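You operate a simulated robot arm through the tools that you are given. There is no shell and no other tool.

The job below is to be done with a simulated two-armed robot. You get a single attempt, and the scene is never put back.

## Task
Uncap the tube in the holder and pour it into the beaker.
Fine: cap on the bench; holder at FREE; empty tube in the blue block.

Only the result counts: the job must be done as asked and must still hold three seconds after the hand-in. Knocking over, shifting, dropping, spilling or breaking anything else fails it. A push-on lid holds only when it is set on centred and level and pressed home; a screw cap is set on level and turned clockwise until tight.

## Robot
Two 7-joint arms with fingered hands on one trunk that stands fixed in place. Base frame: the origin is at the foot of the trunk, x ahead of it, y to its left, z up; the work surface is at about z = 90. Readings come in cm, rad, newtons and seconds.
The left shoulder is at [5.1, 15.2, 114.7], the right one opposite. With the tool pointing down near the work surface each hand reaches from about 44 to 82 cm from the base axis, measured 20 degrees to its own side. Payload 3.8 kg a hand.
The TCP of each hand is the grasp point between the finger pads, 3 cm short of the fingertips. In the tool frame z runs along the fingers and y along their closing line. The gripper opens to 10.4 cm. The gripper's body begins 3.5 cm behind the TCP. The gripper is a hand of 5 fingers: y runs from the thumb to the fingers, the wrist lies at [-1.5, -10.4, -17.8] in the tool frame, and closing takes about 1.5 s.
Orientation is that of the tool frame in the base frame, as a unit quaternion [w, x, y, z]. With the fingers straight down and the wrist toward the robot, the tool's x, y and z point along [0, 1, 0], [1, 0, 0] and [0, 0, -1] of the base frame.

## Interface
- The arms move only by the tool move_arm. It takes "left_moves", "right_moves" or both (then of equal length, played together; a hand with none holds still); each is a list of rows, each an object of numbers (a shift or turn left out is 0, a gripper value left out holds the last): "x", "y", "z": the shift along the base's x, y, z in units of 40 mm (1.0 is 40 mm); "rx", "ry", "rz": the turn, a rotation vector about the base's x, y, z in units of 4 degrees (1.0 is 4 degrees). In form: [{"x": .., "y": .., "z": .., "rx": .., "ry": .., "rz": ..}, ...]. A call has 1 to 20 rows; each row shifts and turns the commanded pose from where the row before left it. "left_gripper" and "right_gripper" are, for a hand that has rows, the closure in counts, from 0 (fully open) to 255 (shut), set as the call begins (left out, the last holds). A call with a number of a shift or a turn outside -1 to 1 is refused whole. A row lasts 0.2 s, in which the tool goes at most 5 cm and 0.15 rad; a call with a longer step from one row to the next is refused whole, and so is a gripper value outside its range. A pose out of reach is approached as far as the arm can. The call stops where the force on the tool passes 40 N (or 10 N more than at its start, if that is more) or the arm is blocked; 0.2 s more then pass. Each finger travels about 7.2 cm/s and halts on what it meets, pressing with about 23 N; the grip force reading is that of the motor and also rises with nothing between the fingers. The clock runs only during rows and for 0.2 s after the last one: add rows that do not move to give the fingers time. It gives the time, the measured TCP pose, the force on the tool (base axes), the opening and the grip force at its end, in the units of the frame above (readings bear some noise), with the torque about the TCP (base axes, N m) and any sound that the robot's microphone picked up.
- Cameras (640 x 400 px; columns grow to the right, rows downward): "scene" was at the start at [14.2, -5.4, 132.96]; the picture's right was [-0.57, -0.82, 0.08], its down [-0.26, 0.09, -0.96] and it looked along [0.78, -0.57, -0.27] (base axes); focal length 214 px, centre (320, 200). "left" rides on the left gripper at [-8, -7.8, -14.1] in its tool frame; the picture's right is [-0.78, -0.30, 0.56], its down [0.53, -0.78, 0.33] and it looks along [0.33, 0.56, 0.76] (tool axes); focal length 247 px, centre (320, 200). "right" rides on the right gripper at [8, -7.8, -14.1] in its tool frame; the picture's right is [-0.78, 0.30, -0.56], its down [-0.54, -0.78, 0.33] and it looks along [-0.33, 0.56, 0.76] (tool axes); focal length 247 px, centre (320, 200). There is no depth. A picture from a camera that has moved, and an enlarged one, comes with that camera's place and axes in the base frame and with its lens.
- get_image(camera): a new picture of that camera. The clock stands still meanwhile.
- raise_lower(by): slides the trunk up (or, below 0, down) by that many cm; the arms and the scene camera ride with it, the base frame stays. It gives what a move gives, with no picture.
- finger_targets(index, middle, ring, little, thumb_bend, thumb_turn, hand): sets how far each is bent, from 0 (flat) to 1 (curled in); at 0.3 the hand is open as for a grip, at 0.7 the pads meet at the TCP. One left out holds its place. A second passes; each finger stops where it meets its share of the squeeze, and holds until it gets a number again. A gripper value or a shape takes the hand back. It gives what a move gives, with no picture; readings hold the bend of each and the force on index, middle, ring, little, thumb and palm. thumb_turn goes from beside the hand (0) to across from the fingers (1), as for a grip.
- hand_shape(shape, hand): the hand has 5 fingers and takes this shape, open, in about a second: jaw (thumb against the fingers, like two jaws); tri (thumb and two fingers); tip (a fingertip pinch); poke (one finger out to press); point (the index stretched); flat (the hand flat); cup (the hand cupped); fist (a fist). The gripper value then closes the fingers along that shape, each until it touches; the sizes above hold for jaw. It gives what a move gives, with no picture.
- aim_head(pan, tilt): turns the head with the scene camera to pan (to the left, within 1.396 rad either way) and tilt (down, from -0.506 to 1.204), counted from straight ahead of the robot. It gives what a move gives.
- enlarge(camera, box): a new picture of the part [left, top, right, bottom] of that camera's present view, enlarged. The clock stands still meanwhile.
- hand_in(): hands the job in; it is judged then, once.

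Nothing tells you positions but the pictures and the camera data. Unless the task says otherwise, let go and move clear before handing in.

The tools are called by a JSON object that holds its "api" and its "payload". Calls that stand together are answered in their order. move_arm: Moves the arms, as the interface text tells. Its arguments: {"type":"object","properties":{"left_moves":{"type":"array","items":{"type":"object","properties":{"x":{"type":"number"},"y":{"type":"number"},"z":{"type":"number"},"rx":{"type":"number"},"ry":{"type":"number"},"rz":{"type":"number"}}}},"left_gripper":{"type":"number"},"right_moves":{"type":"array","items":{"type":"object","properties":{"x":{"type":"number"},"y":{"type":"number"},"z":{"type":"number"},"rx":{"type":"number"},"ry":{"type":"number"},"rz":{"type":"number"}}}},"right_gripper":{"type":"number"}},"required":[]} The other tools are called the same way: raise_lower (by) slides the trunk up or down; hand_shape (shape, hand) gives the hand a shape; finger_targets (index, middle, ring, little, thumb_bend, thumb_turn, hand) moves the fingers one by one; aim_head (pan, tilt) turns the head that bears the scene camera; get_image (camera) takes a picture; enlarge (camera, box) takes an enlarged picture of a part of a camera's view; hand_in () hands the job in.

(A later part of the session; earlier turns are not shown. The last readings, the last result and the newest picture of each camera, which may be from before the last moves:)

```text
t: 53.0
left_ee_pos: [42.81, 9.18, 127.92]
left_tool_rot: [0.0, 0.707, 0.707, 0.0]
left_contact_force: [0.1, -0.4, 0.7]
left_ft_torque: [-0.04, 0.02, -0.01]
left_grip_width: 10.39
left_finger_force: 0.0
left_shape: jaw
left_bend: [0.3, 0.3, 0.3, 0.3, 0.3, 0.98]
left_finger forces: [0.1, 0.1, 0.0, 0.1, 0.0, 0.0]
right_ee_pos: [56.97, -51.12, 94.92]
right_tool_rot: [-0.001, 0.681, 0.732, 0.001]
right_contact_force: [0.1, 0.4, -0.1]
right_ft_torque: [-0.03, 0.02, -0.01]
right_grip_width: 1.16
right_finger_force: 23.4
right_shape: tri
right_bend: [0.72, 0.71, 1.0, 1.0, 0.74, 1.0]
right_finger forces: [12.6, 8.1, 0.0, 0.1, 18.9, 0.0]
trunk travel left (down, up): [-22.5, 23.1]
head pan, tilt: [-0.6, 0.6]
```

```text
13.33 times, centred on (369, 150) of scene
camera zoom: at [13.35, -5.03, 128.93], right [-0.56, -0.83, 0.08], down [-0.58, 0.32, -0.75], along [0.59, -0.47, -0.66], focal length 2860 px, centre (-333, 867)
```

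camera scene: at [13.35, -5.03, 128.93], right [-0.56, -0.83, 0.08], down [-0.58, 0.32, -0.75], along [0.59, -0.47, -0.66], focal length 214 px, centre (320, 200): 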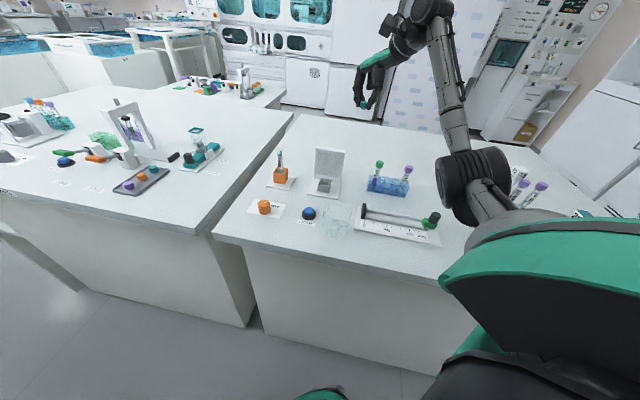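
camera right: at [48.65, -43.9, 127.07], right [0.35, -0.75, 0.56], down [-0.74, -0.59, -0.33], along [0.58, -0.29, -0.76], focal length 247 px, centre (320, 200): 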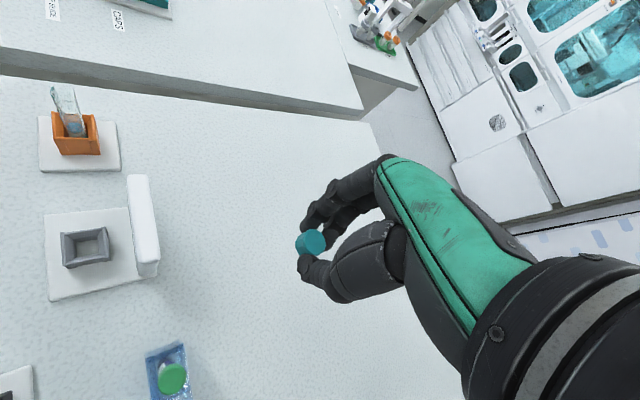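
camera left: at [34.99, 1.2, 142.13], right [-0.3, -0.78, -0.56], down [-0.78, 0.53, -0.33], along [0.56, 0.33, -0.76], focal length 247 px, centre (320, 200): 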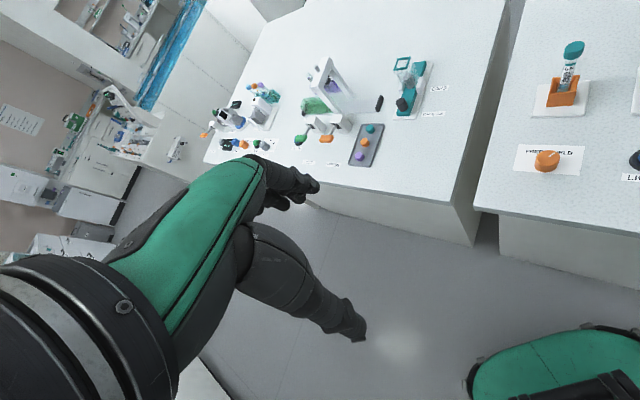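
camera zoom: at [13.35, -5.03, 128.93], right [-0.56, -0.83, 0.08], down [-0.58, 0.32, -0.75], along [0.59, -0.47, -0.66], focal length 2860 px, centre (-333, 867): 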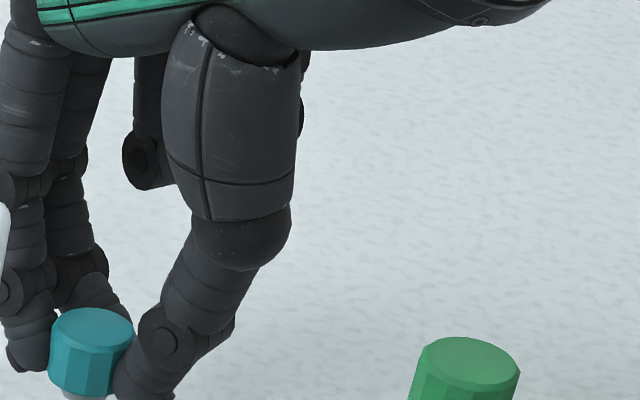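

Not touching yet; I'll keep creeping down in small steps, watching the force.

{"api": "move_arm", "payload": {"right_moves": [{"z": -0.04}, {"z": -0.04}, {"z": -0.04}, {}]}}

{"api": "enlarge", "payload": {"camera": "scene", "box": [330, 145, 378, 175]}}

```text
t: 54.0
left_ee_pos: [42.77, 9.27, 127.9]
left_tool_rot: [-0.001, 0.707, 0.707, -0.001]
left_contact_force: [-0.3, 0.4, 0.5]
left_ft_torque: [0.01, 0.03, 0.0]
left_grip_width: 10.37
left_finger_force: 0.1
left_shape: jaw
left_bend: [0.3, 0.3, 0.3, 0.3, 0.3, 0.98]
left_finger forces: [0.0, 0.1, 0.1, 0.0, 0.1, 0.1]
right_ee_pos: [56.92, -50.98, 94.46]
right_tool_rot: [0.0, 0.681, 0.732, 0.0]
right_contact_force: [-0.2, -0.8, -0.1]
right_ft_torque: [0.0, -0.02, 0.02]
right_grip_width: 1.13
right_finger_force: 23.2
right_shape: tri
right_bend: [0.72, 0.71, 1.0, 1.0, 0.74, 1.0]
right_finger forces: [12.6, 8.2, 0.0, 0.0, 18.8, 0.0]
trunk travel left (down, up): [-22.5, 23.1]
head pan, tilt: [-0.6, 0.6]
```

```text
13.33 times, centred on (354, 160) of scene
camera zoom: at [13.35, -5.03, 128.93], right [-0.56, -0.83, 0.08], down [-0.58, 0.32, -0.75], along [0.59, -0.47, -0.66], focal length 2860 px, centre (-133, 733)
```

zoom: 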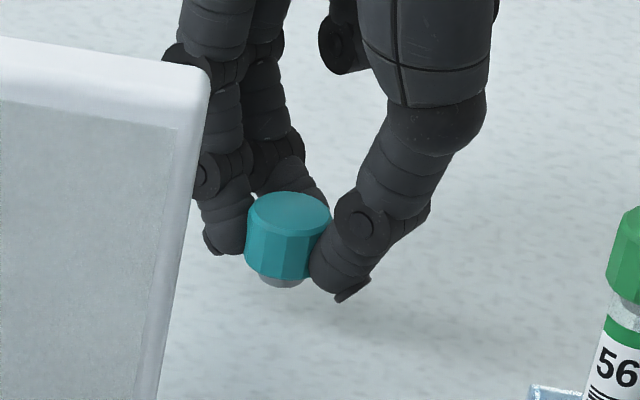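

{"api": "move_arm", "payload": {"right_moves": [{"z": -0.04}, {"z": -0.04}, {"z": -0.03}, {"z": -0.03}, {}]}}

{"api": "enlarge", "payload": {"camera": "scene", "box": [330, 145, 378, 175]}}

```text
t: 55.2
left_ee_pos: [42.72, 9.22, 127.86]
left_tool_rot: [0.0, 0.707, 0.708, 0.0]
left_contact_force: [0.4, -0.9, -0.8]
left_ft_torque: [-0.01, -0.03, 0.01]
left_grip_width: 10.39
left_finger_force: 0.2
left_shape: jaw
left_bend: [0.3, 0.3, 0.3, 0.3, 0.3, 0.98]
left_finger forces: [0.0, 0.0, 0.1, 0.0, 0.1, 0.1]
right_ee_pos: [56.97, -51.08, 93.91]
right_tool_rot: [0.0, 0.683, 0.731, 0.001]
right_contact_force: [0.0, 0.0, -0.5]
right_ft_torque: [-0.03, 0.02, 0.01]
right_grip_width: 1.12
right_finger_force: 23.3
right_shape: tri
right_bend: [0.72, 0.71, 1.0, 1.0, 0.74, 1.0]
right_finger forces: [12.6, 8.1, 0.0, 0.0, 18.7, 0.1]
trunk travel left (down, up): [-22.5, 23.1]
head pan, tilt: [-0.6, 0.6]
```

```text
13.33 times, centred on (354, 160) of scene
camera zoom: at [13.35, -5.03, 128.93], right [-0.56, -0.83, 0.08], down [-0.58, 0.32, -0.75], along [0.59, -0.47, -0.66], focal length 2860 px, centre (-133, 733)
```

zoom: 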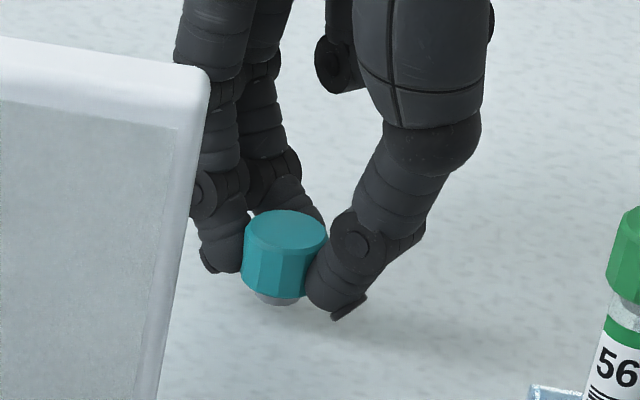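

{"api": "move_arm", "payload": {"right_moves": [{"z": -0.03}, {"z": -0.03}, {"z": -0.03}, {}]}}

{"api": "enlarge", "payload": {"camera": "scene", "box": [330, 145, 378, 175]}}

```text
t: 56.2
left_ee_pos: [42.89, 9.31, 127.97]
left_tool_rot: [0.0, 0.707, 0.707, 0.0]
left_contact_force: [-0.1, -0.2, -0.7]
left_ft_torque: [-0.01, -0.03, 0.01]
left_grip_width: 10.36
left_finger_force: 0.0
left_shape: jaw
left_bend: [0.3, 0.3, 0.3, 0.3, 0.3, 0.98]
left_finger forces: [0.1, 0.0, 0.1, 0.0, 0.0, 0.0]
right_ee_pos: [56.98, -51.13, 93.48]
right_tool_rot: [0.0, 0.682, 0.732, 0.0]
right_contact_force: [-0.2, 0.9, 0.0]
right_ft_torque: [-0.01, 0.03, -0.01]
right_grip_width: 1.14
right_finger_force: 23.1
right_shape: tri
right_bend: [0.72, 0.71, 1.0, 1.0, 0.74, 1.0]
right_finger forces: [12.7, 8.0, 0.1, 0.0, 18.7, 0.0]
trunk travel left (down, up): [-22.5, 23.1]
head pan, tilt: [-0.6, 0.6]
```

```text
13.33 times, centred on (354, 160) of scene
camera zoom: at [13.35, -5.03, 128.93], right [-0.56, -0.83, 0.08], down [-0.58, 0.32, -0.75], along [0.59, -0.47, -0.66], focal length 2860 px, centre (-133, 733)
```

zoom: 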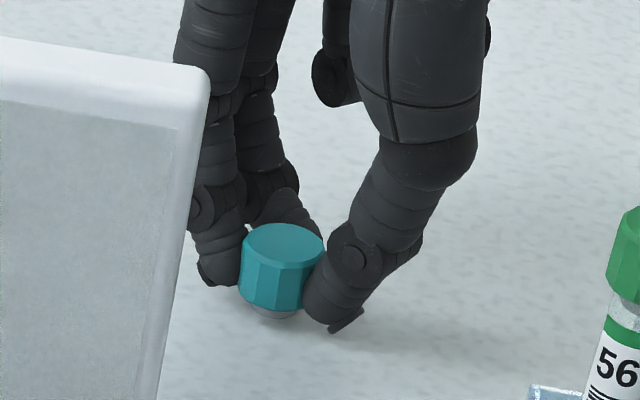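

{"api": "move_arm", "payload": {"right_moves": [{"z": -0.03}, {"z": -0.03}, {}]}}

{"api": "enlarge", "payload": {"camera": "scene", "box": [330, 145, 378, 175]}}

```text
t: 57.0
left_ee_pos: [42.75, 9.29, 127.92]
left_tool_rot: [-0.001, 0.707, 0.707, 0.0]
left_contact_force: [0.4, 0.4, -0.3]
left_ft_torque: [-0.01, 0.0, 0.02]
left_grip_width: 10.36
left_finger_force: 0.1
left_shape: jaw
left_bend: [0.3, 0.3, 0.3, 0.3, 0.3, 0.98]
left_finger forces: [0.0, 0.0, 0.1, 0.1, 0.0, 0.1]
right_ee_pos: [56.96, -51.13, 93.27]
right_tool_rot: [0.0, 0.682, 0.732, 0.0]
right_contact_force: [0.9, 0.2, 0.7]
right_ft_torque: [-0.01, -0.01, -0.02]
right_grip_width: 1.16
right_finger_force: 23.2
right_shape: tri
right_bend: [0.72, 0.71, 1.0, 1.0, 0.74, 1.0]
right_finger forces: [12.7, 8.1, 0.0, 0.0, 18.7, 0.0]
trunk travel left (down, up): [-22.5, 23.1]
head pan, tilt: [-0.6, 0.6]
```

```text
13.33 times, centred on (354, 160) of scene
camera zoom: at [13.35, -5.03, 128.93], right [-0.56, -0.83, 0.08], down [-0.58, 0.32, -0.75], along [0.59, -0.47, -0.66], focal length 2860 px, centre (-133, 733)
```

zoom: 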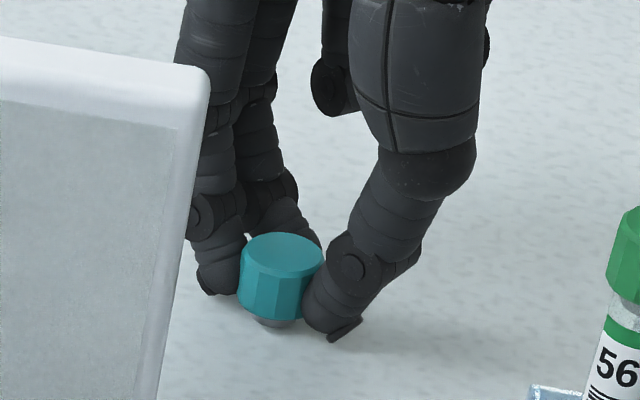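

{"api": "move_arm", "payload": {"right_moves": [{"z": -0.03}, {"z": -0.03}, {}]}}

{"api": "enlarge", "payload": {"camera": "scene", "box": [330, 145, 378, 175]}}

```text
t: 57.8
left_ee_pos: [42.71, 9.1, 127.93]
left_tool_rot: [0.0, 0.707, 0.707, 0.0]
left_contact_force: [-0.2, -1.0, 0.0]
left_ft_torque: [0.0, 0.02, 0.02]
left_grip_width: 10.38
left_finger_force: 0.2
left_shape: jaw
left_bend: [0.3, 0.3, 0.3, 0.3, 0.3, 0.98]
left_finger forces: [0.0, 0.0, 0.0, 0.0, 0.1, 0.1]
right_ee_pos: [56.9, -51.08, 93.2]
right_tool_rot: [0.002, 0.681, 0.732, 0.0]
right_contact_force: [0.2, -1.6, 6.5]
right_ft_torque: [0.0, -0.07, 0.0]
right_grip_width: 1.17
right_finger_force: 23.0
right_shape: tri
right_bend: [0.72, 0.71, 1.0, 1.0, 0.74, 1.0]
right_finger forces: [13.3, 9.2, 0.0, 0.0, 19.5, 0.1]
trunk travel left (down, up): [-22.5, 23.1]
head pan, tilt: [-0.6, 0.6]
```

```text
13.33 times, centred on (354, 160) of scene
camera zoom: at [13.27, -4.98, 128.95], right [-0.56, -0.83, 0.08], down [-0.58, 0.32, -0.75], along [0.59, -0.47, -0.65], focal length 2860 px, centre (-133, 733)
```

zoom: 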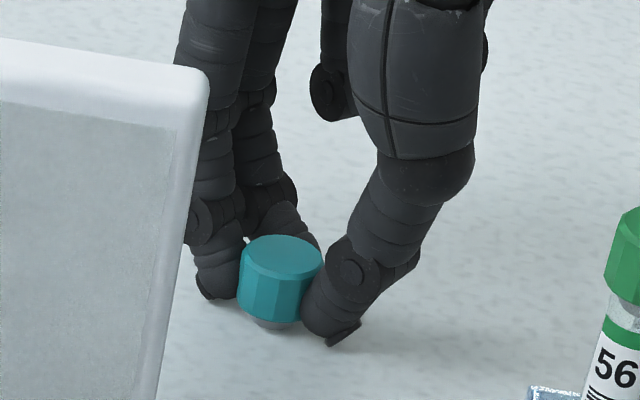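

Touchdown (6.5 N). I'll open the fingers to release the cap and rise.

{"api": "move_arm", "payload": {"right_moves": [{"z": 0.02}, {}, {}, {}, {}, {}, {}], "right_gripper": 150}}

{"api": "enlarge", "payload": {"camera": "scene", "box": [330, 145, 378, 175]}}

```text
t: 59.4
left_ee_pos: [42.83, 9.23, 127.97]
left_tool_rot: [0.0, 0.707, 0.707, 0.0]
left_contact_force: [0.3, -0.2, -0.6]
left_ft_torque: [0.01, 0.03, -0.05]
left_grip_width: 10.38
left_finger_force: 0.0
left_shape: jaw
left_bend: [0.3, 0.3, 0.3, 0.3, 0.3, 0.98]
left_finger forces: [0.0, 0.0, 0.0, 0.1, 0.0, 0.0]
right_ee_pos: [57.03, -51.1, 93.17]
right_tool_rot: [0.0, 0.682, 0.732, 0.001]
right_contact_force: [0.6, 0.0, -0.3]
right_ft_torque: [-0.01, 0.0, -0.02]
right_grip_width: 4.26
right_finger_force: 0.1
right_shape: tri
right_bend: [0.74, 0.48, 0.99, 0.99, 0.72, 1.0]
right_finger forces: [0.0, 0.0, 0.0, 0.0, 0.1, 0.0]
trunk travel left (down, up): [-22.5, 23.1]
head pan, tilt: [-0.6, 0.6]
```

```text
13.33 times, centred on (354, 160) of scene
camera zoom: at [13.35, -5.03, 128.93], right [-0.56, -0.83, 0.08], down [-0.58, 0.32, -0.75], along [0.59, -0.47, -0.66], focal length 2860 px, centre (-133, 733)
```

zoom: 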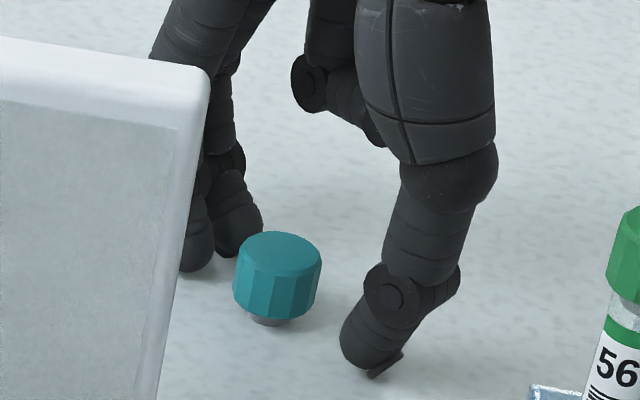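

The cap stands on the bench, released. I'll lift the right hand straight up, then tilt it above the blue block so its camera looks down into the holes.

{"api": "move_arm", "payload": {"right_moves": [{"z": 0.3}, {"z": 0.6}, {"z": 0.9}, {"z": 0.9}, {"z": 0.9}, {"z": 0.9}, {"z": 0.9}, {"x": -0.33, "y": 0.1, "rx": 0.59, "ry": 1}, {"x": -0.33, "y": 0.1, "rx": 0.59, "ry": 1}, {"x": -0.33, "y": 0.1, "rx": 0.59, "ry": 1}, {"x": -0.33, "y": 0.1, "rx": 0.59, "ry": 1}, {"x": -0.33, "y": 0.1, "rx": 0.59, "ry": 1}, {"x": -0.33, "y": 0.1, "rx": 0.59, "ry": 1}, {"x": -0.33, "y": 0.1, "rx": 0.59, "ry": 1}, {"x": -0.33, "y": 0.1, "rx": 0.59, "ry": 1}, {"x": -0.33, "y": 0.1, "rx": 0.59, "ry": 1}, {}, {}]}}

{"api": "get_image", "payload": {"camera": "right"}}

{"api": "get_image", "payload": {"camera": "scene"}}

```text
t: 63.2
left_ee_pos: [42.75, 9.26, 127.94]
left_tool_rot: [0.0, 0.707, 0.707, 0.0]
left_contact_force: [0.0, -0.1, 0.4]
left_ft_torque: [0.0, 0.0, -0.02]
left_grip_width: 10.38
left_finger_force: 0.1
left_shape: jaw
left_bend: [0.3, 0.3, 0.3, 0.3, 0.3, 0.98]
left_finger forces: [0.0, 0.1, 0.1, 0.0, 0.1, 0.0]
right_ee_pos: [45.09, -47.43, 114.74]
right_tool_rot: [-0.349, 0.637, 0.683, -0.077]
right_contact_force: [0.4, 1.0, -0.5]
right_ft_torque: [0.01, 0.0, -0.02]
right_grip_width: 4.26
right_finger_force: 0.2
right_shape: tri
right_bend: [0.74, 0.48, 0.99, 0.99, 0.72, 1.0]
right_finger forces: [0.0, 0.1, 0.0, 0.1, 0.0, 0.0]
trunk travel left (down, up): [-22.5, 23.1]
head pan, tilt: [-0.6, 0.6]
```

```text
taken
camera right: at [47.22, -46.44, 132.6], right [0.52, -0.85, -0.04], down [-0.85, -0.52, -0.02], along [0.0, 0.05, -1.0], focal length 247 px, centre (320, 200)
```

right: 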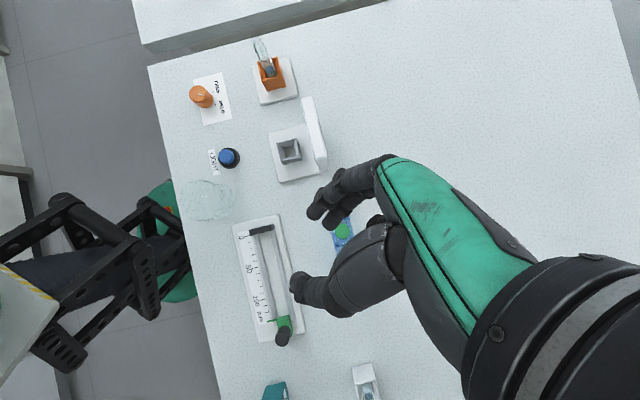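

```text
taken
camera scene: at [13.35, -5.04, 128.93], right [-0.56, -0.83, 0.08], down [-0.58, 0.32, -0.75], along [0.59, -0.47, -0.66], focal length 214 px, centre (320, 200)
```

scene: 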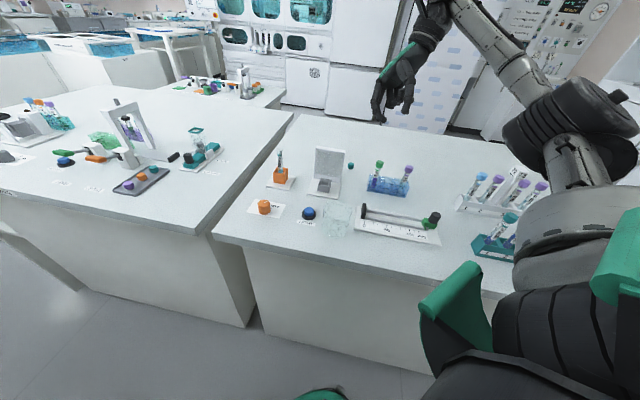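

That gives a fine plan view; only the block is hidden by the hand. I'll shift sideways so the block shows clear.

{"api": "move_arm", "payload": {"right_moves": [{"x": 0.42, "y": -0.75}, {"x": 0.42, "y": -0.75}, {"x": 0.42, "y": -0.75}, {}, {}]}}

{"api": "get_image", "payload": {"camera": "right"}}

{"api": "enlarge", "payload": {"camera": "right", "box": [240, 190, 310, 290]}}

```text
t: 64.4
left_ee_pos: [42.91, 9.36, 127.98]
left_tool_rot: [0.0, 0.707, 0.707, 0.0]
left_contact_force: [0.0, 0.3, -0.7]
left_ft_torque: [0.03, 0.01, 0.0]
left_grip_width: 10.38
left_finger_force: 0.1
left_shape: jaw
left_bend: [0.3, 0.3, 0.3, 0.3, 0.3, 0.98]
left_finger forces: [0.0, 0.0, 0.0, 0.0, 0.0, 0.0]
right_ee_pos: [47.31, -51.6, 114.74]
right_tool_rot: [-0.348, 0.637, 0.684, -0.077]
right_contact_force: [-0.4, -0.6, 0.4]
right_ft_torque: [-0.01, -0.02, -0.01]
right_grip_width: 4.29
right_finger_force: 0.1
right_shape: tri
right_bend: [0.74, 0.48, 0.99, 0.99, 0.72, 1.0]
right_finger forces: [0.0, 0.0, 0.0, 0.0, 0.1, 0.1]
right hand out of reach, approached as far as the arm can: row 2, 3
trunk travel left (down, up): [-22.5, 23.1]
head pan, tilt: [-0.6, 0.6]
```

```text
taken
camera right: at [49.48, -50.4, 132.66], right [0.52, -0.85, -0.04], down [-0.85, -0.52, -0.02], along [0.0, 0.05, -1.0], focal length 247 px, centre (320, 200)
```

right: 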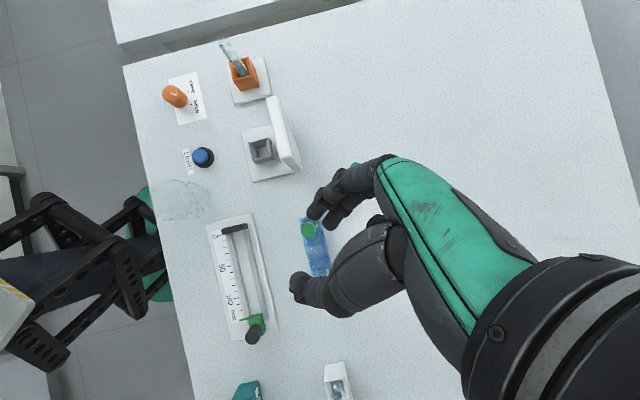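

```text
4.00 times, centred on (275, 240) of right
camera zoom: at [49.48, -50.4, 132.66], right [0.52, -0.85, -0.04], down [-0.85, -0.52, -0.02], along [0.0, 0.05, -1.0], focal length 988 px, centre (500, 40)
```

zoom: 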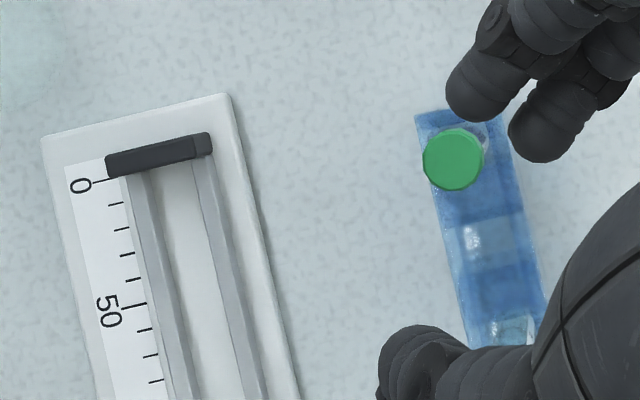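

{"api": "hand_shape", "payload": {"hand": "right", "shape": "fist"}}

{"api": "get_image", "payload": {"camera": "right"}}

{"api": "enlarge", "payload": {"camera": "right", "box": [280, 205, 350, 290]}}

```text
t: 65.3
left_ee_pos: [42.71, 9.33, 127.9]
left_tool_rot: [0.0, 0.707, 0.707, 0.0]
left_contact_force: [-0.1, 0.0, 0.3]
left_ft_torque: [-0.02, 0.0, -0.03]
left_grip_width: 10.38
left_finger_force: 0.0
left_shape: jaw
left_bend: [0.3, 0.3, 0.3, 0.3, 0.3, 0.98]
left_finger forces: [0.0, 0.0, 0.0, 0.1, 0.1, 0.0]
right_ee_pos: [47.35, -51.54, 114.79]
right_tool_rot: [-0.349, 0.637, 0.683, -0.077]
right_contact_force: [0.6, 0.2, 0.1]
right_ft_torque: [0.01, 0.0, 0.0]
right_grip_width: 0.01
right_finger_force: 0.0
right_shape: fist
right_bend: [1.0, 1.0, 1.0, 1.0, 0.85, 0.85]
right_finger forces: [0.0, 0.0, 0.0, 0.0, 0.0, 0.0]
trunk travel left (down, up): [-22.5, 23.1]
head pan, tilt: [-0.6, 0.6]
```

```text
taken
camera right: at [49.48, -50.42, 132.65], right [0.52, -0.85, -0.04], down [-0.85, -0.52, -0.02], along [0.0, 0.05, -1.0], focal length 247 px, centre (320, 200)
```

right: 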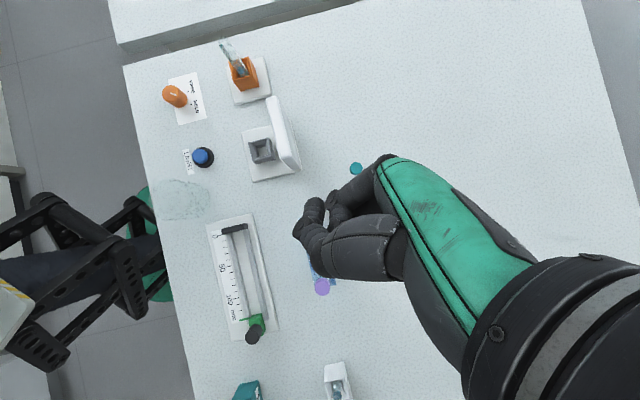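

```text
4.71 times, centred on (315, 248) of right
camera zoom: at [49.48, -50.42, 132.65], right [0.52, -0.85, -0.04], down [-0.85, -0.52, -0.02], along [0.0, 0.05, -1.0], focal length 1162 px, centre (344, -24)
```

zoom: 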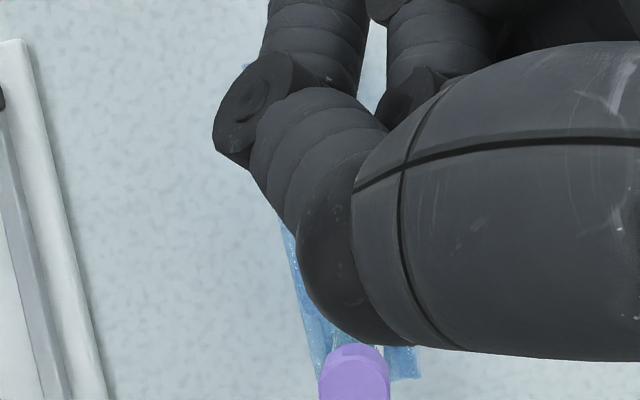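

{"api": "move_arm", "payload": {"right_moves": [{"x": -0.75, "y": -0.3}, {"x": -0.75, "y": -0.3}, {"x": -0.75, "y": -0.3}, {"x": -0.75, "y": -0.3}, {}, {}]}}

{"api": "get_image", "payload": {"camera": "right"}}

```text
t: 66.7
left_ee_pos: [42.83, 9.25, 127.95]
left_tool_rot: [0.0, 0.707, 0.707, -0.001]
left_contact_force: [-0.2, 0.7, 0.3]
left_ft_torque: [0.0, 0.01, 0.02]
left_grip_width: 10.36
left_finger_force: 0.0
left_shape: jaw
left_bend: [0.3, 0.3, 0.3, 0.3, 0.3, 0.98]
left_finger forces: [0.0, 0.0, 0.0, 0.1, 0.1, 0.1]
right_ee_pos: [35.54, -56.18, 114.72]
right_tool_rot: [-0.348, 0.636, 0.685, -0.077]
right_contact_force: [-1.0, 0.5, 0.8]
right_ft_torque: [0.01, -0.02, -0.01]
right_grip_width: 0.01
right_finger_force: 0.0
right_shape: fist
right_bend: [1.0, 1.0, 1.0, 1.0, 0.86, 0.85]
right_finger forces: [0.0, 0.0, 0.0, 0.0, 0.1, 0.0]
trunk travel left (down, up): [-22.5, 23.1]
head pan, tilt: [-0.6, 0.6]
```

```text
taken
camera right: at [37.56, -55.1, 132.61], right [0.52, -0.85, -0.04], down [-0.85, -0.52, -0.02], along [0.0, 0.05, -1.0], focal length 247 px, centre (320, 200)
```

right: 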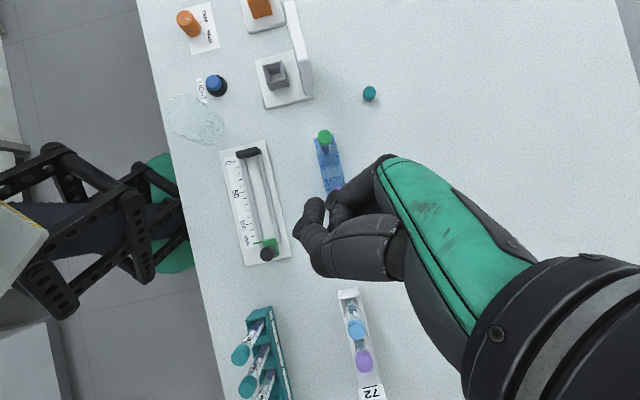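

{"api": "enlarge", "payload": {"camera": "right", "box": [300, 120, 360, 200]}}

{"api": "enlarge", "payload": {"camera": "right", "box": [150, 70, 250, 160]}}

```text
5.00 times, centred on (330, 160) of right
camera zoom: at [37.56, -55.1, 132.61], right [0.52, -0.85, -0.04], down [-0.85, -0.52, -0.02], along [0.0, 0.05, -1.0], focal length 1235 px, centre (270, 400)
```

zoom: 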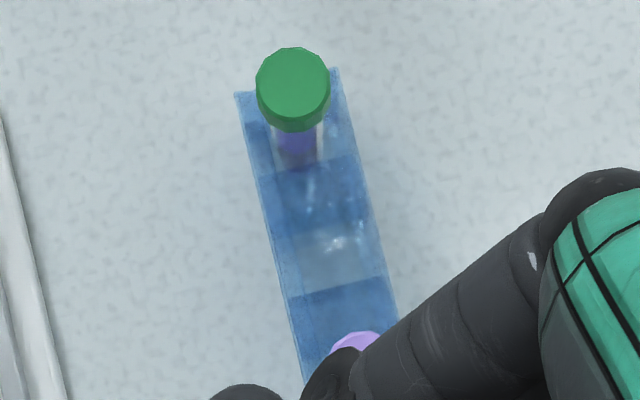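

```text
4.44 times, centred on (200, 115) of right
camera zoom: at [37.56, -55.1, 132.61], right [0.52, -0.85, -0.04], down [-0.85, -0.52, -0.02], along [0.0, 0.05, -1.0], focal length 1098 px, centre (853, 578)
```

zoom: 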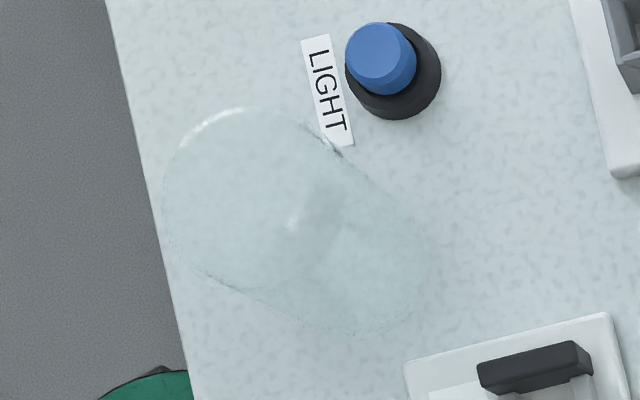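

The block has three wells: tubes 56 (about 45.0, -49.5) and 95 (about 39.0, -54.6) at the ends and one free well in the middle at about (42, -52). The beaker is centred near (38.1, -29.4), rim about z 97.5. I'll park the right hand off to the right and bring in the left hand for the knob.

{"api": "move_arm", "payload": {"right_moves": [{"x": -0.07, "y": -0.16, "z": 0.17, "rx": -0.59, "ry": -1}, {"x": -0.07, "y": -0.16, "z": 0.17, "rx": -0.59, "ry": -1}, {"x": -0.07, "y": -0.16, "z": 0.17, "rx": -0.59, "ry": -1}, {"x": -0.07, "y": -0.16, "z": 0.17, "rx": -0.59, "ry": -1}, {"x": -0.07, "y": -0.16, "z": 0.17, "rx": -0.59, "ry": -1}, {"x": -0.07, "y": -0.16, "z": 0.17, "rx": -0.59, "ry": -1}, {"x": -0.07, "y": -0.16, "z": 0.17, "rx": -0.59, "ry": -1}, {"x": -0.07, "y": -0.16, "z": 0.17, "rx": -0.59, "ry": -1}, {"x": -0.07, "y": -0.16, "z": 0.17, "rx": -0.59, "ry": -1}, {}, {}]}}

{"api": "get_image", "payload": {"camera": "scene"}}

{"api": "hand_shape", "payload": {"hand": "left", "shape": "tri"}}

```text
t: 69.1
left_ee_pos: [42.72, 9.25, 127.89]
left_tool_rot: [0.0, 0.707, 0.707, 0.0]
left_contact_force: [-0.6, 0.3, -0.1]
left_ft_torque: [-0.02, 0.01, 0.01]
left_grip_width: 10.37
left_finger_force: 0.0
left_shape: jaw
left_bend: [0.3, 0.3, 0.3, 0.3, 0.3, 0.98]
left_finger forces: [0.0, 0.0, 0.0, 0.1, 0.1, 0.0]
right_ee_pos: [33.29, -62.18, 120.8]
right_tool_rot: [-0.001, 0.682, 0.731, 0.001]
right_contact_force: [0.1, 0.5, 0.0]
right_ft_torque: [0.0, 0.02, 0.02]
right_grip_width: 0.02
right_finger_force: 0.3
right_shape: fist
right_bend: [1.0, 1.0, 1.0, 1.0, 0.86, 0.85]
right_finger forces: [0.1, 0.0, 0.1, 0.0, 0.0, 0.0]
right hand out of reach, approached as far as the arm can: row 2
trunk travel left (down, up): [-22.5, 23.1]
head pan, tilt: [-0.6, 0.6]
```

```text
taken
camera scene: at [13.34, -5.04, 128.93], right [-0.56, -0.83, 0.08], down [-0.58, 0.32, -0.75], along [0.59, -0.47, -0.66], focal length 214 px, centre (320, 200)
```

scene: 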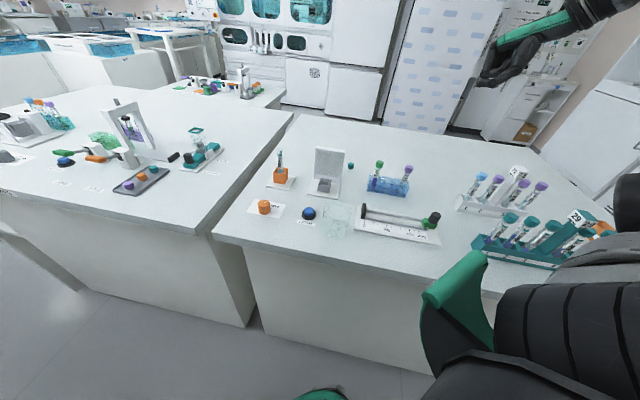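

```text
t: 70.0
left_ee_pos: [42.89, 9.32, 128.07]
left_tool_rot: [-0.001, 0.707, 0.707, 0.0]
left_contact_force: [-0.3, -0.9, -1.1]
left_ft_torque: [-0.03, -0.02, 0.0]
left_grip_width: 10.37
left_finger_force: 0.0
left_shape: tri
left_bend: [0.3, 0.3, 0.99, 0.99, 0.3, 0.98]
left_finger forces: [0.0, 0.1, 0.0, 0.0, 0.0, 0.1]
right_ee_pos: [33.28, -62.12, 120.68]
right_tool_rot: [0.001, 0.682, 0.731, 0.0]
right_contact_force: [0.4, -0.8, -0.8]
right_ft_torque: [0.04, 0.0, -0.01]
right_grip_width: 0.0
right_finger_force: 0.0
right_shape: fist
right_bend: [1.0, 1.0, 1.0, 1.0, 0.86, 0.85]
right_finger forces: [0.0, 0.1, 0.1, 0.0, 0.0, 0.0]
trunk travel left (down, up): [-22.5, 23.1]
head pan, tilt: [-0.6, 0.6]
```

The scene is clear. I'll bring the left hand (tri shape) above the knob, yawed clockwise so it can turn counter-clockwise.

{"api": "move_arm", "payload": {"left_moves": [{"x": 0.148, "y": -0.453, "z": -0.433, "rz": -1}, {"x": 0.148, "y": -0.453, "z": -0.433, "rz": -1}, {"x": 0.148, "y": -0.453, "z": -0.433, "rz": -1}, {"x": 0.148, "y": -0.453, "z": -0.433, "rz": -1}, {"x": 0.148, "y": -0.453, "z": -0.433, "rz": -1}, {"x": 0.148, "y": -0.453, "z": -0.433, "rz": -1}, {"x": 0.148, "y": -0.453, "z": -0.433, "rz": -1}, {"x": 0.148, "y": -0.453, "z": -0.433, "rz": -1}, {"x": 0.148, "y": -0.453, "z": -0.433, "rz": -1}, {"x": 0.148, "y": -0.453, "z": -0.433, "rz": -1}, {"x": 0.148, "y": -0.453, "z": -0.433, "rz": -1}, {"x": 0.148, "y": -0.453, "z": -0.433, "rz": -1}, {"x": 0.148, "y": -0.453, "z": -0.433, "rz": -1}, {"x": 0.148, "y": -0.453, "z": -0.433, "rz": -1}, {"x": 0.148, "y": -0.453, "z": -0.433, "rz": -1}, {}, {}], "left_gripper": 110}}

{"api": "get_image", "payload": {"camera": "left"}}

{"api": "enlarge", "payload": {"camera": "scene", "box": [230, 130, 310, 230]}}

```text
t: 73.6
left_ee_pos: [51.58, -17.86, 101.96]
left_tool_rot: [0.001, 0.966, 0.259, 0.0]
left_contact_force: [-0.8, -0.6, 0.8]
left_ft_torque: [-0.03, 0.0, -0.01]
left_grip_width: 5.95
left_finger_force: 0.2
left_shape: tri
left_bend: [0.74, 0.42, 0.99, 0.99, 0.66, 1.0]
left_finger forces: [0.1, 0.0, 0.1, 0.0, 0.0, 0.0]
right_ee_pos: [33.29, -62.15, 120.74]
right_tool_rot: [0.0, 0.682, 0.732, 0.0]
right_contact_force: [0.4, 0.2, 0.3]
right_ft_torque: [0.0, -0.02, 0.0]
right_grip_width: 0.0
right_finger_force: 0.0
right_shape: fist
right_bend: [1.0, 1.0, 1.0, 1.0, 0.86, 0.85]
right_finger forces: [0.0, 0.1, 0.0, 0.0, 0.1, 0.0]
trunk travel left (down, up): [-22.5, 23.1]
head pan, tilt: [-0.6, 0.6]
```

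```text
taken
camera left: at [40.79, -15.17, 116.15], right [-0.82, -0.13, -0.56], down [0.07, 0.94, -0.33], along [0.57, -0.31, -0.76], focal length 247 px, centre (320, 200)
```

left: 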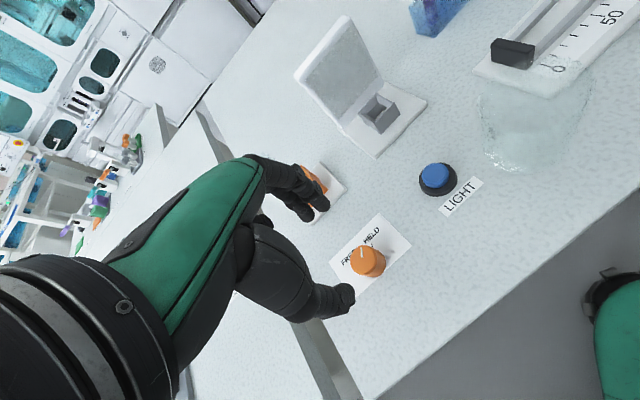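

```text
4.00 times, centred on (270, 180) of scene
camera zoom: at [13.34, -5.04, 128.93], right [-0.56, -0.83, 0.08], down [-0.58, 0.32, -0.75], along [0.59, -0.47, -0.66], focal length 858 px, centre (520, 280)
```

zoom: 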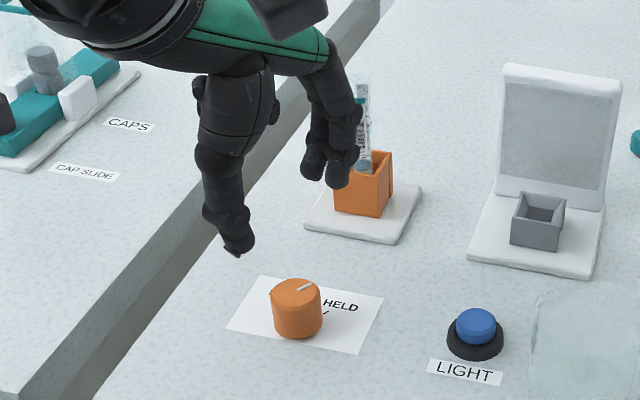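

{"api": "enlarge", "payload": {"camera": "left", "box": [320, 210, 420, 310]}}

{"api": "enlarge", "payload": {"camera": "scene", "box": [250, 193, 282, 219]}}

```text
4.00 times, centred on (370, 260) of left
camera zoom: at [40.79, -15.17, 116.15], right [-0.82, -0.13, -0.56], down [0.07, 0.94, -0.33], along [0.57, -0.31, -0.76], focal length 988 px, centre (120, -40)
```

zoom: 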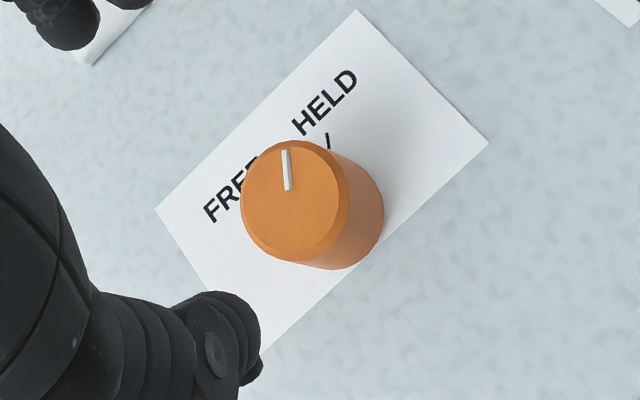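

```text
15.38 times, centred on (266, 206) of scene
camera zoom: at [13.34, -5.04, 128.93], right [-0.56, -0.83, 0.08], down [-0.58, 0.32, -0.75], along [0.59, -0.47, -0.66], focal length 3300 px, centre (1151, 108)
```

zoom: 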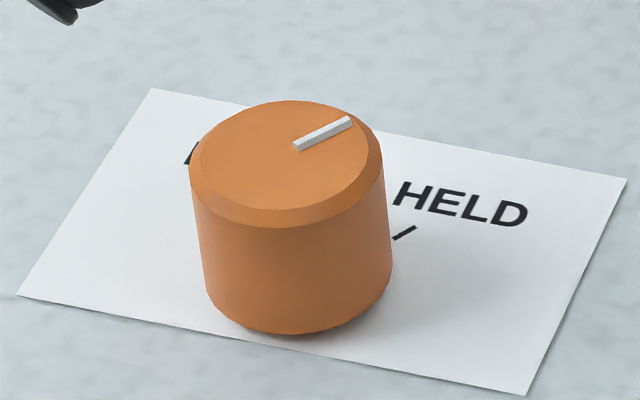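

{"api": "move_arm", "payload": {"left_moves": [{"x": 0.05, "y": -0.04, "z": -0.5}, {"z": -0.5}, {"z": -0.5}, {"z": -0.45}, {}, {}]}}

{"api": "enlarge", "payload": {"camera": "scene", "box": [242, 178, 290, 218]}}

{"api": "enlarge", "payload": {"camera": "left", "box": [250, 170, 410, 310]}}

```text
t: 75.0
left_ee_pos: [51.86, -17.96, 94.3]
left_tool_rot: [0.0, 0.966, 0.259, 0.0]
left_contact_force: [0.3, 0.4, 0.2]
left_ft_torque: [0.01, -0.02, -0.01]
left_grip_width: 5.92
left_finger_force: 0.1
left_shape: tri
left_bend: [0.74, 0.42, 0.99, 0.99, 0.66, 1.0]
left_finger forces: [0.0, 0.0, 0.0, 0.0, 0.1, 0.0]
right_ee_pos: [33.29, -62.11, 120.8]
right_tool_rot: [0.0, 0.682, 0.731, 0.0]
right_contact_force: [-0.2, -0.5, 0.5]
right_ft_torque: [-0.02, 0.0, 0.03]
right_grip_width: 0.0
right_finger_force: 0.0
right_shape: fist
right_bend: [1.0, 1.0, 1.0, 1.0, 0.86, 0.85]
right_finger forces: [0.0, 0.1, 0.0, 0.1, 0.0, 0.1]
trunk travel left (down, up): [-22.5, 23.1]
head pan, tilt: [-0.6, 0.6]
```

```text
10.00 times, centred on (266, 198) of scene
camera zoom: at [13.34, -5.05, 128.93], right [-0.56, -0.83, 0.08], down [-0.58, 0.32, -0.75], along [0.59, -0.47, -0.66], focal length 2145 px, centre (860, 220)
```

zoom: 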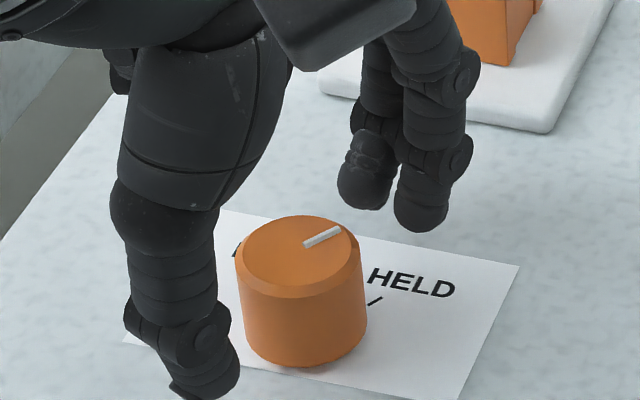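

```text
2.86 times, centred on (330, 240) of left
camera zoom: at [41.02, -15.31, 108.44], right [-0.82, -0.13, -0.56], down [0.07, 0.94, -0.33], along [0.57, -0.31, -0.76], focal length 706 px, centre (291, 86)
```

zoom: 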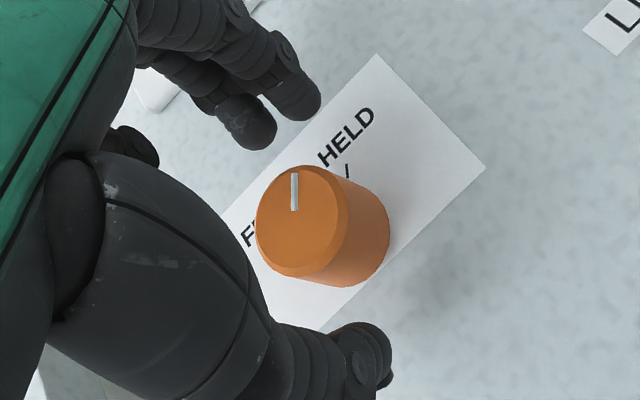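

{"api": "move_arm", "payload": {"left_moves": [{"z": -0.13}, {}, {}, {}, {}, {}, {}, {}, {}], "left_gripper": 255}}

{"api": "enlarge", "payload": {"camera": "scene", "box": [242, 178, 290, 218]}}

{"api": "enlarge", "payload": {"camera": "left", "box": [250, 170, 410, 310]}}

```text
t: 77.0
left_ee_pos: [51.85, -18.02, 93.76]
left_tool_rot: [0.0, 0.966, 0.259, -0.001]
left_contact_force: [-1.3, 0.9, -2.1]
left_ft_torque: [0.04, 0.05, -0.03]
left_grip_width: 2.26
left_finger_force: 23.1
left_shape: tri
left_bend: [0.73, 0.61, 1.0, 1.0, 0.74, 1.0]
left_finger forces: [9.3, 10.0, 0.0, 0.0, 20.8, 0.0]
right_ee_pos: [33.32, -62.12, 120.8]
right_tool_rot: [0.0, 0.682, 0.732, 0.0]
right_contact_force: [-0.4, 0.9, 1.0]
right_ft_torque: [0.02, -0.02, -0.02]
right_grip_width: 0.01
right_finger_force: 0.1
right_shape: fist
right_bend: [1.0, 1.0, 1.0, 1.0, 0.86, 0.85]
right_finger forces: [0.0, 0.0, 0.0, 0.0, 0.1, 0.0]
trunk travel left (down, up): [-22.5, 23.1]
head pan, tilt: [-0.6, 0.6]
```

```text
10.00 times, centred on (266, 198) of scene
camera zoom: at [13.35, -5.03, 128.93], right [-0.56, -0.83, 0.08], down [-0.58, 0.32, -0.75], along [0.59, -0.47, -0.66], focal length 2145 px, centre (860, 220)
```

zoom: 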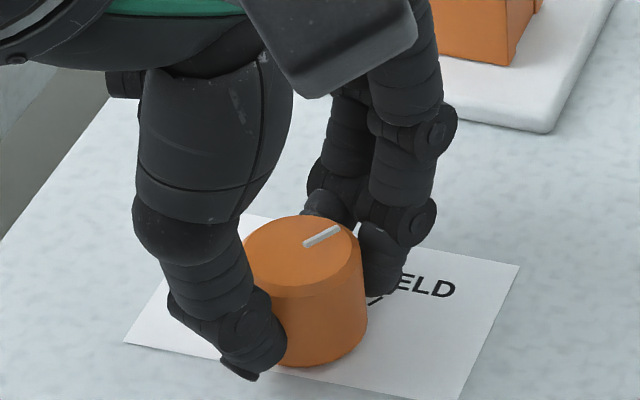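

```text
2.86 times, centred on (330, 240) of left
camera zoom: at [41.02, -15.3, 107.89], right [-0.82, -0.13, -0.56], down [0.07, 0.94, -0.33], along [0.57, -0.31, -0.76], focal length 706 px, centre (291, 86)
```

zoom: 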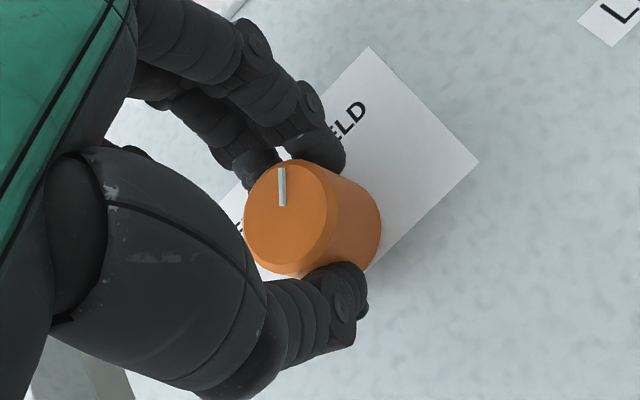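

The knob is gripped. Turning 60° counter-clockwise towards FREE.

{"api": "move_arm", "payload": {"left_moves": [{"rz": 1}, {"rz": 1}, {"rz": 1}, {"rz": 1}, {"rz": 1}, {"rz": 1}, {"rz": 1}, {"rz": 1}]}}

{"api": "enlarge", "payload": {"camera": "scene", "box": [242, 178, 290, 218]}}

{"api": "enlarge", "payload": {"camera": "left", "box": [250, 170, 410, 310]}}

```text
t: 78.8
left_ee_pos: [51.88, -17.92, 93.68]
left_tool_rot: [0.001, 0.856, 0.517, 0.0]
left_contact_force: [0.6, 3.0, -0.7]
left_ft_torque: [0.07, -0.03, -0.01]
left_grip_width: 2.23
left_finger_force: 23.1
left_shape: tri
left_bend: [0.73, 0.61, 1.0, 1.0, 0.74, 1.0]
left_finger forces: [9.0, 11.8, 0.0, 0.0, 21.7, 0.1]
right_ee_pos: [33.27, -62.14, 120.95]
right_tool_rot: [0.0, 0.682, 0.732, 0.0]
right_contact_force: [0.3, 0.0, -0.5]
right_ft_torque: [0.01, 0.02, 0.03]
right_grip_width: 0.0
right_finger_force: 0.1
right_shape: fist
right_bend: [1.0, 1.0, 1.0, 1.0, 0.86, 0.85]
right_finger forces: [0.0, 0.0, 0.0, 0.0, 0.0, 0.0]
trunk travel left (down, up): [-22.5, 23.1]
head pan, tilt: [-0.6, 0.6]
```

```text
10.00 times, centred on (266, 198) of scene
camera zoom: at [13.35, -5.0, 128.93], right [-0.56, -0.83, 0.08], down [-0.58, 0.32, -0.75], along [0.59, -0.47, -0.66], focal length 2145 px, centre (860, 220)
```

zoom: 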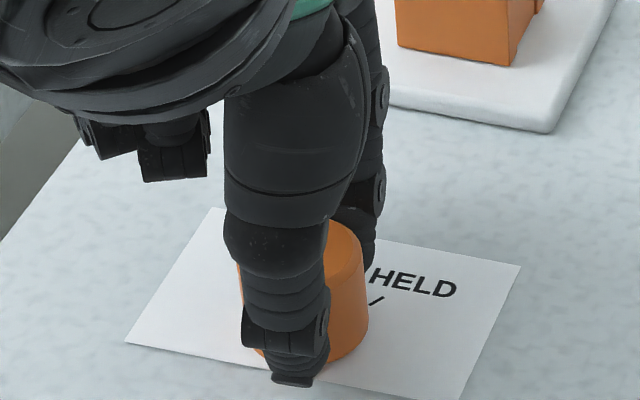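

```text
2.86 times, centred on (330, 240) of left
camera zoom: at [41.26, -21.44, 107.87], right [-0.62, -0.55, -0.56], down [-0.44, 0.84, -0.33], along [0.65, 0.04, -0.76], focal length 706 px, centre (291, 86)
```

zoom: 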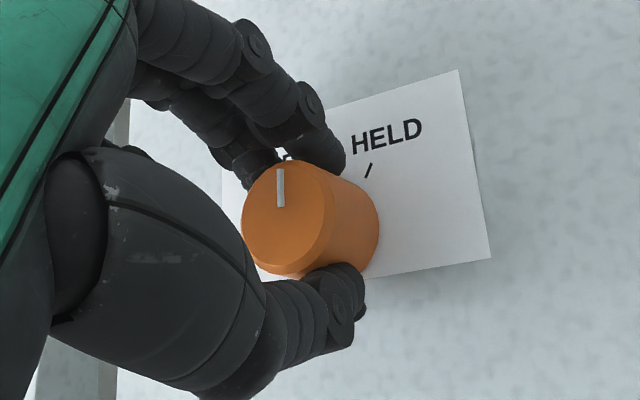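

The knob follows the hand. Another 28° to reach the FREE mark.

{"api": "move_arm", "payload": {"left_moves": [{"rz": 1}, {"rz": 1}, {"rz": 1}, {"rz": 1}, {"rz": 1}, {"rz": 1}, {"rz": 1}, {}]}}

{"api": "enlarge", "payload": {"camera": "left", "box": [250, 170, 410, 310]}}

```text
t: 80.6
left_ee_pos: [51.9, -17.83, 93.69]
left_tool_rot: [0.0, 0.707, 0.708, 0.0]
left_contact_force: [1.7, 4.9, 1.1]
left_ft_torque: [0.11, -0.05, 0.01]
left_grip_width: 2.22
left_finger_force: 22.9
left_shape: tri
left_bend: [0.73, 0.61, 1.0, 1.0, 0.74, 1.0]
left_finger forces: [8.9, 13.6, 0.0, 0.1, 20.6, 0.0]
right_ee_pos: [33.31, -61.85, 120.74]
right_tool_rot: [0.0, 0.682, 0.732, 0.0]
right_contact_force: [-0.6, 0.9, -0.3]
right_ft_torque: [-0.01, -0.01, -0.02]
right_grip_width: 0.0
right_finger_force: 0.0
right_shape: fist
right_bend: [1.0, 1.0, 1.0, 1.0, 0.86, 0.85]
right_finger forces: [0.1, 0.0, 0.1, 0.0, 0.1, 0.0]
trunk travel left (down, up): [-22.5, 23.1]
head pan, tilt: [-0.6, 0.6]
```

```text
2.86 times, centred on (330, 240) of left
camera zoom: at [44.12, -25.98, 107.87], right [-0.29, -0.78, -0.56], down [-0.78, 0.53, -0.33], along [0.56, 0.33, -0.76], focal length 706 px, centre (291, 86)
```

zoom: 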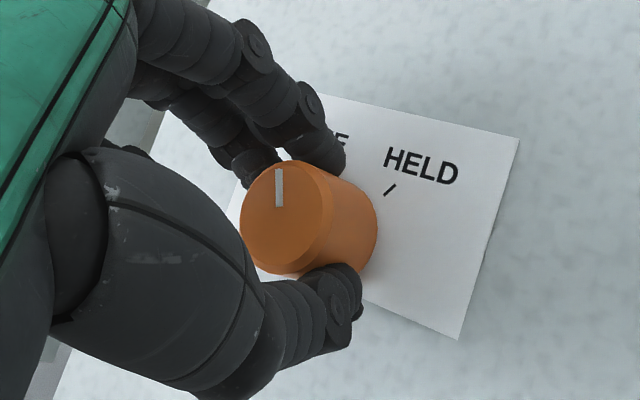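

Let me release the knob, rise a little, and read the pointer.

{"api": "move_arm", "payload": {"left_moves": [{}, {}, {}, {}, {}, {}, {"z": 0.5}, {"z": 0.7}, {"z": 0.7}, {"z": 0.7}, {}], "left_gripper": 110}}

{"api": "enlarge", "payload": {"camera": "left", "box": [280, 200, 390, 290]}}

{"api": "enlarge", "payload": {"camera": "scene", "box": [242, 188, 290, 224]}}

```text
t: 83.0
left_ee_pos: [51.86, -18.08, 104.11]
left_tool_rot: [0.0, 0.707, 0.707, 0.001]
left_contact_force: [0.7, -0.5, -0.4]
left_ft_torque: [0.02, -0.03, 0.01]
left_grip_width: 5.84
left_finger_force: 0.1
left_shape: tri
left_bend: [0.74, 0.42, 0.99, 0.99, 0.66, 1.0]
left_finger forces: [0.1, 0.1, 0.0, 0.0, 0.1, 0.1]
right_ee_pos: [33.25, -62.11, 120.84]
right_tool_rot: [0.0, 0.682, 0.731, -0.001]
right_contact_force: [-0.1, 0.1, -0.8]
right_ft_torque: [0.0, -0.01, 0.01]
right_grip_width: 0.01
right_finger_force: 0.1
right_shape: fist
right_bend: [1.0, 1.0, 1.0, 1.0, 0.86, 0.85]
right_finger forces: [0.0, 0.0, 0.0, 0.0, 0.0, 0.1]
trunk travel left (down, up): [-22.5, 23.1]
head pan, tilt: [-0.6, 0.6]
```

```text
4.44 times, centred on (335, 245) of left
camera zoom: at [44.1, -26.1, 118.27], right [-0.3, -0.78, -0.56], down [-0.78, 0.53, -0.33], along [0.56, 0.33, -0.76], focal length 1098 px, centre (253, 0)
```

zoom: 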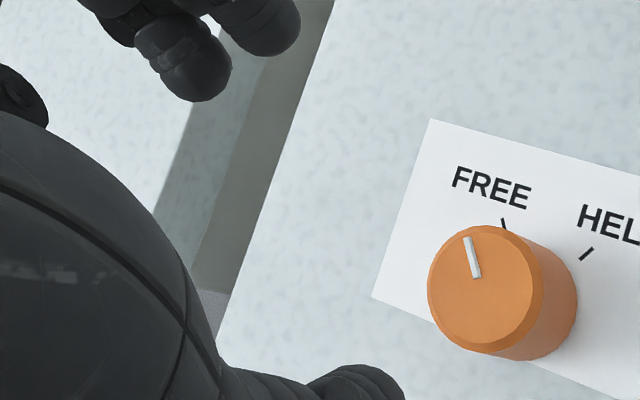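

```text
11.11 times, centred on (266, 206) of scene
camera zoom: at [13.36, -5.05, 128.93], right [-0.56, -0.83, 0.08], down [-0.58, 0.32, -0.75], along [0.59, -0.47, -0.66], focal length 2383 px, centre (920, 133)
```

zoom: 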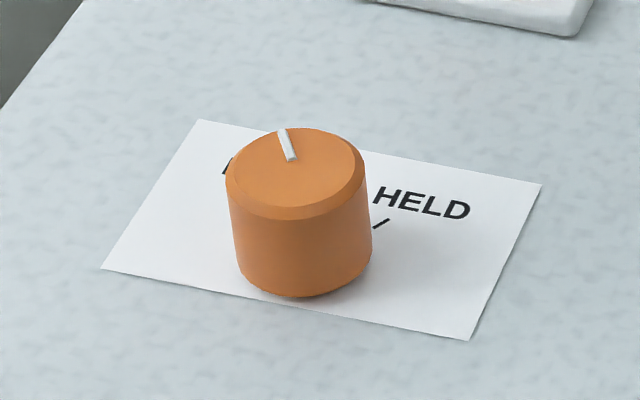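

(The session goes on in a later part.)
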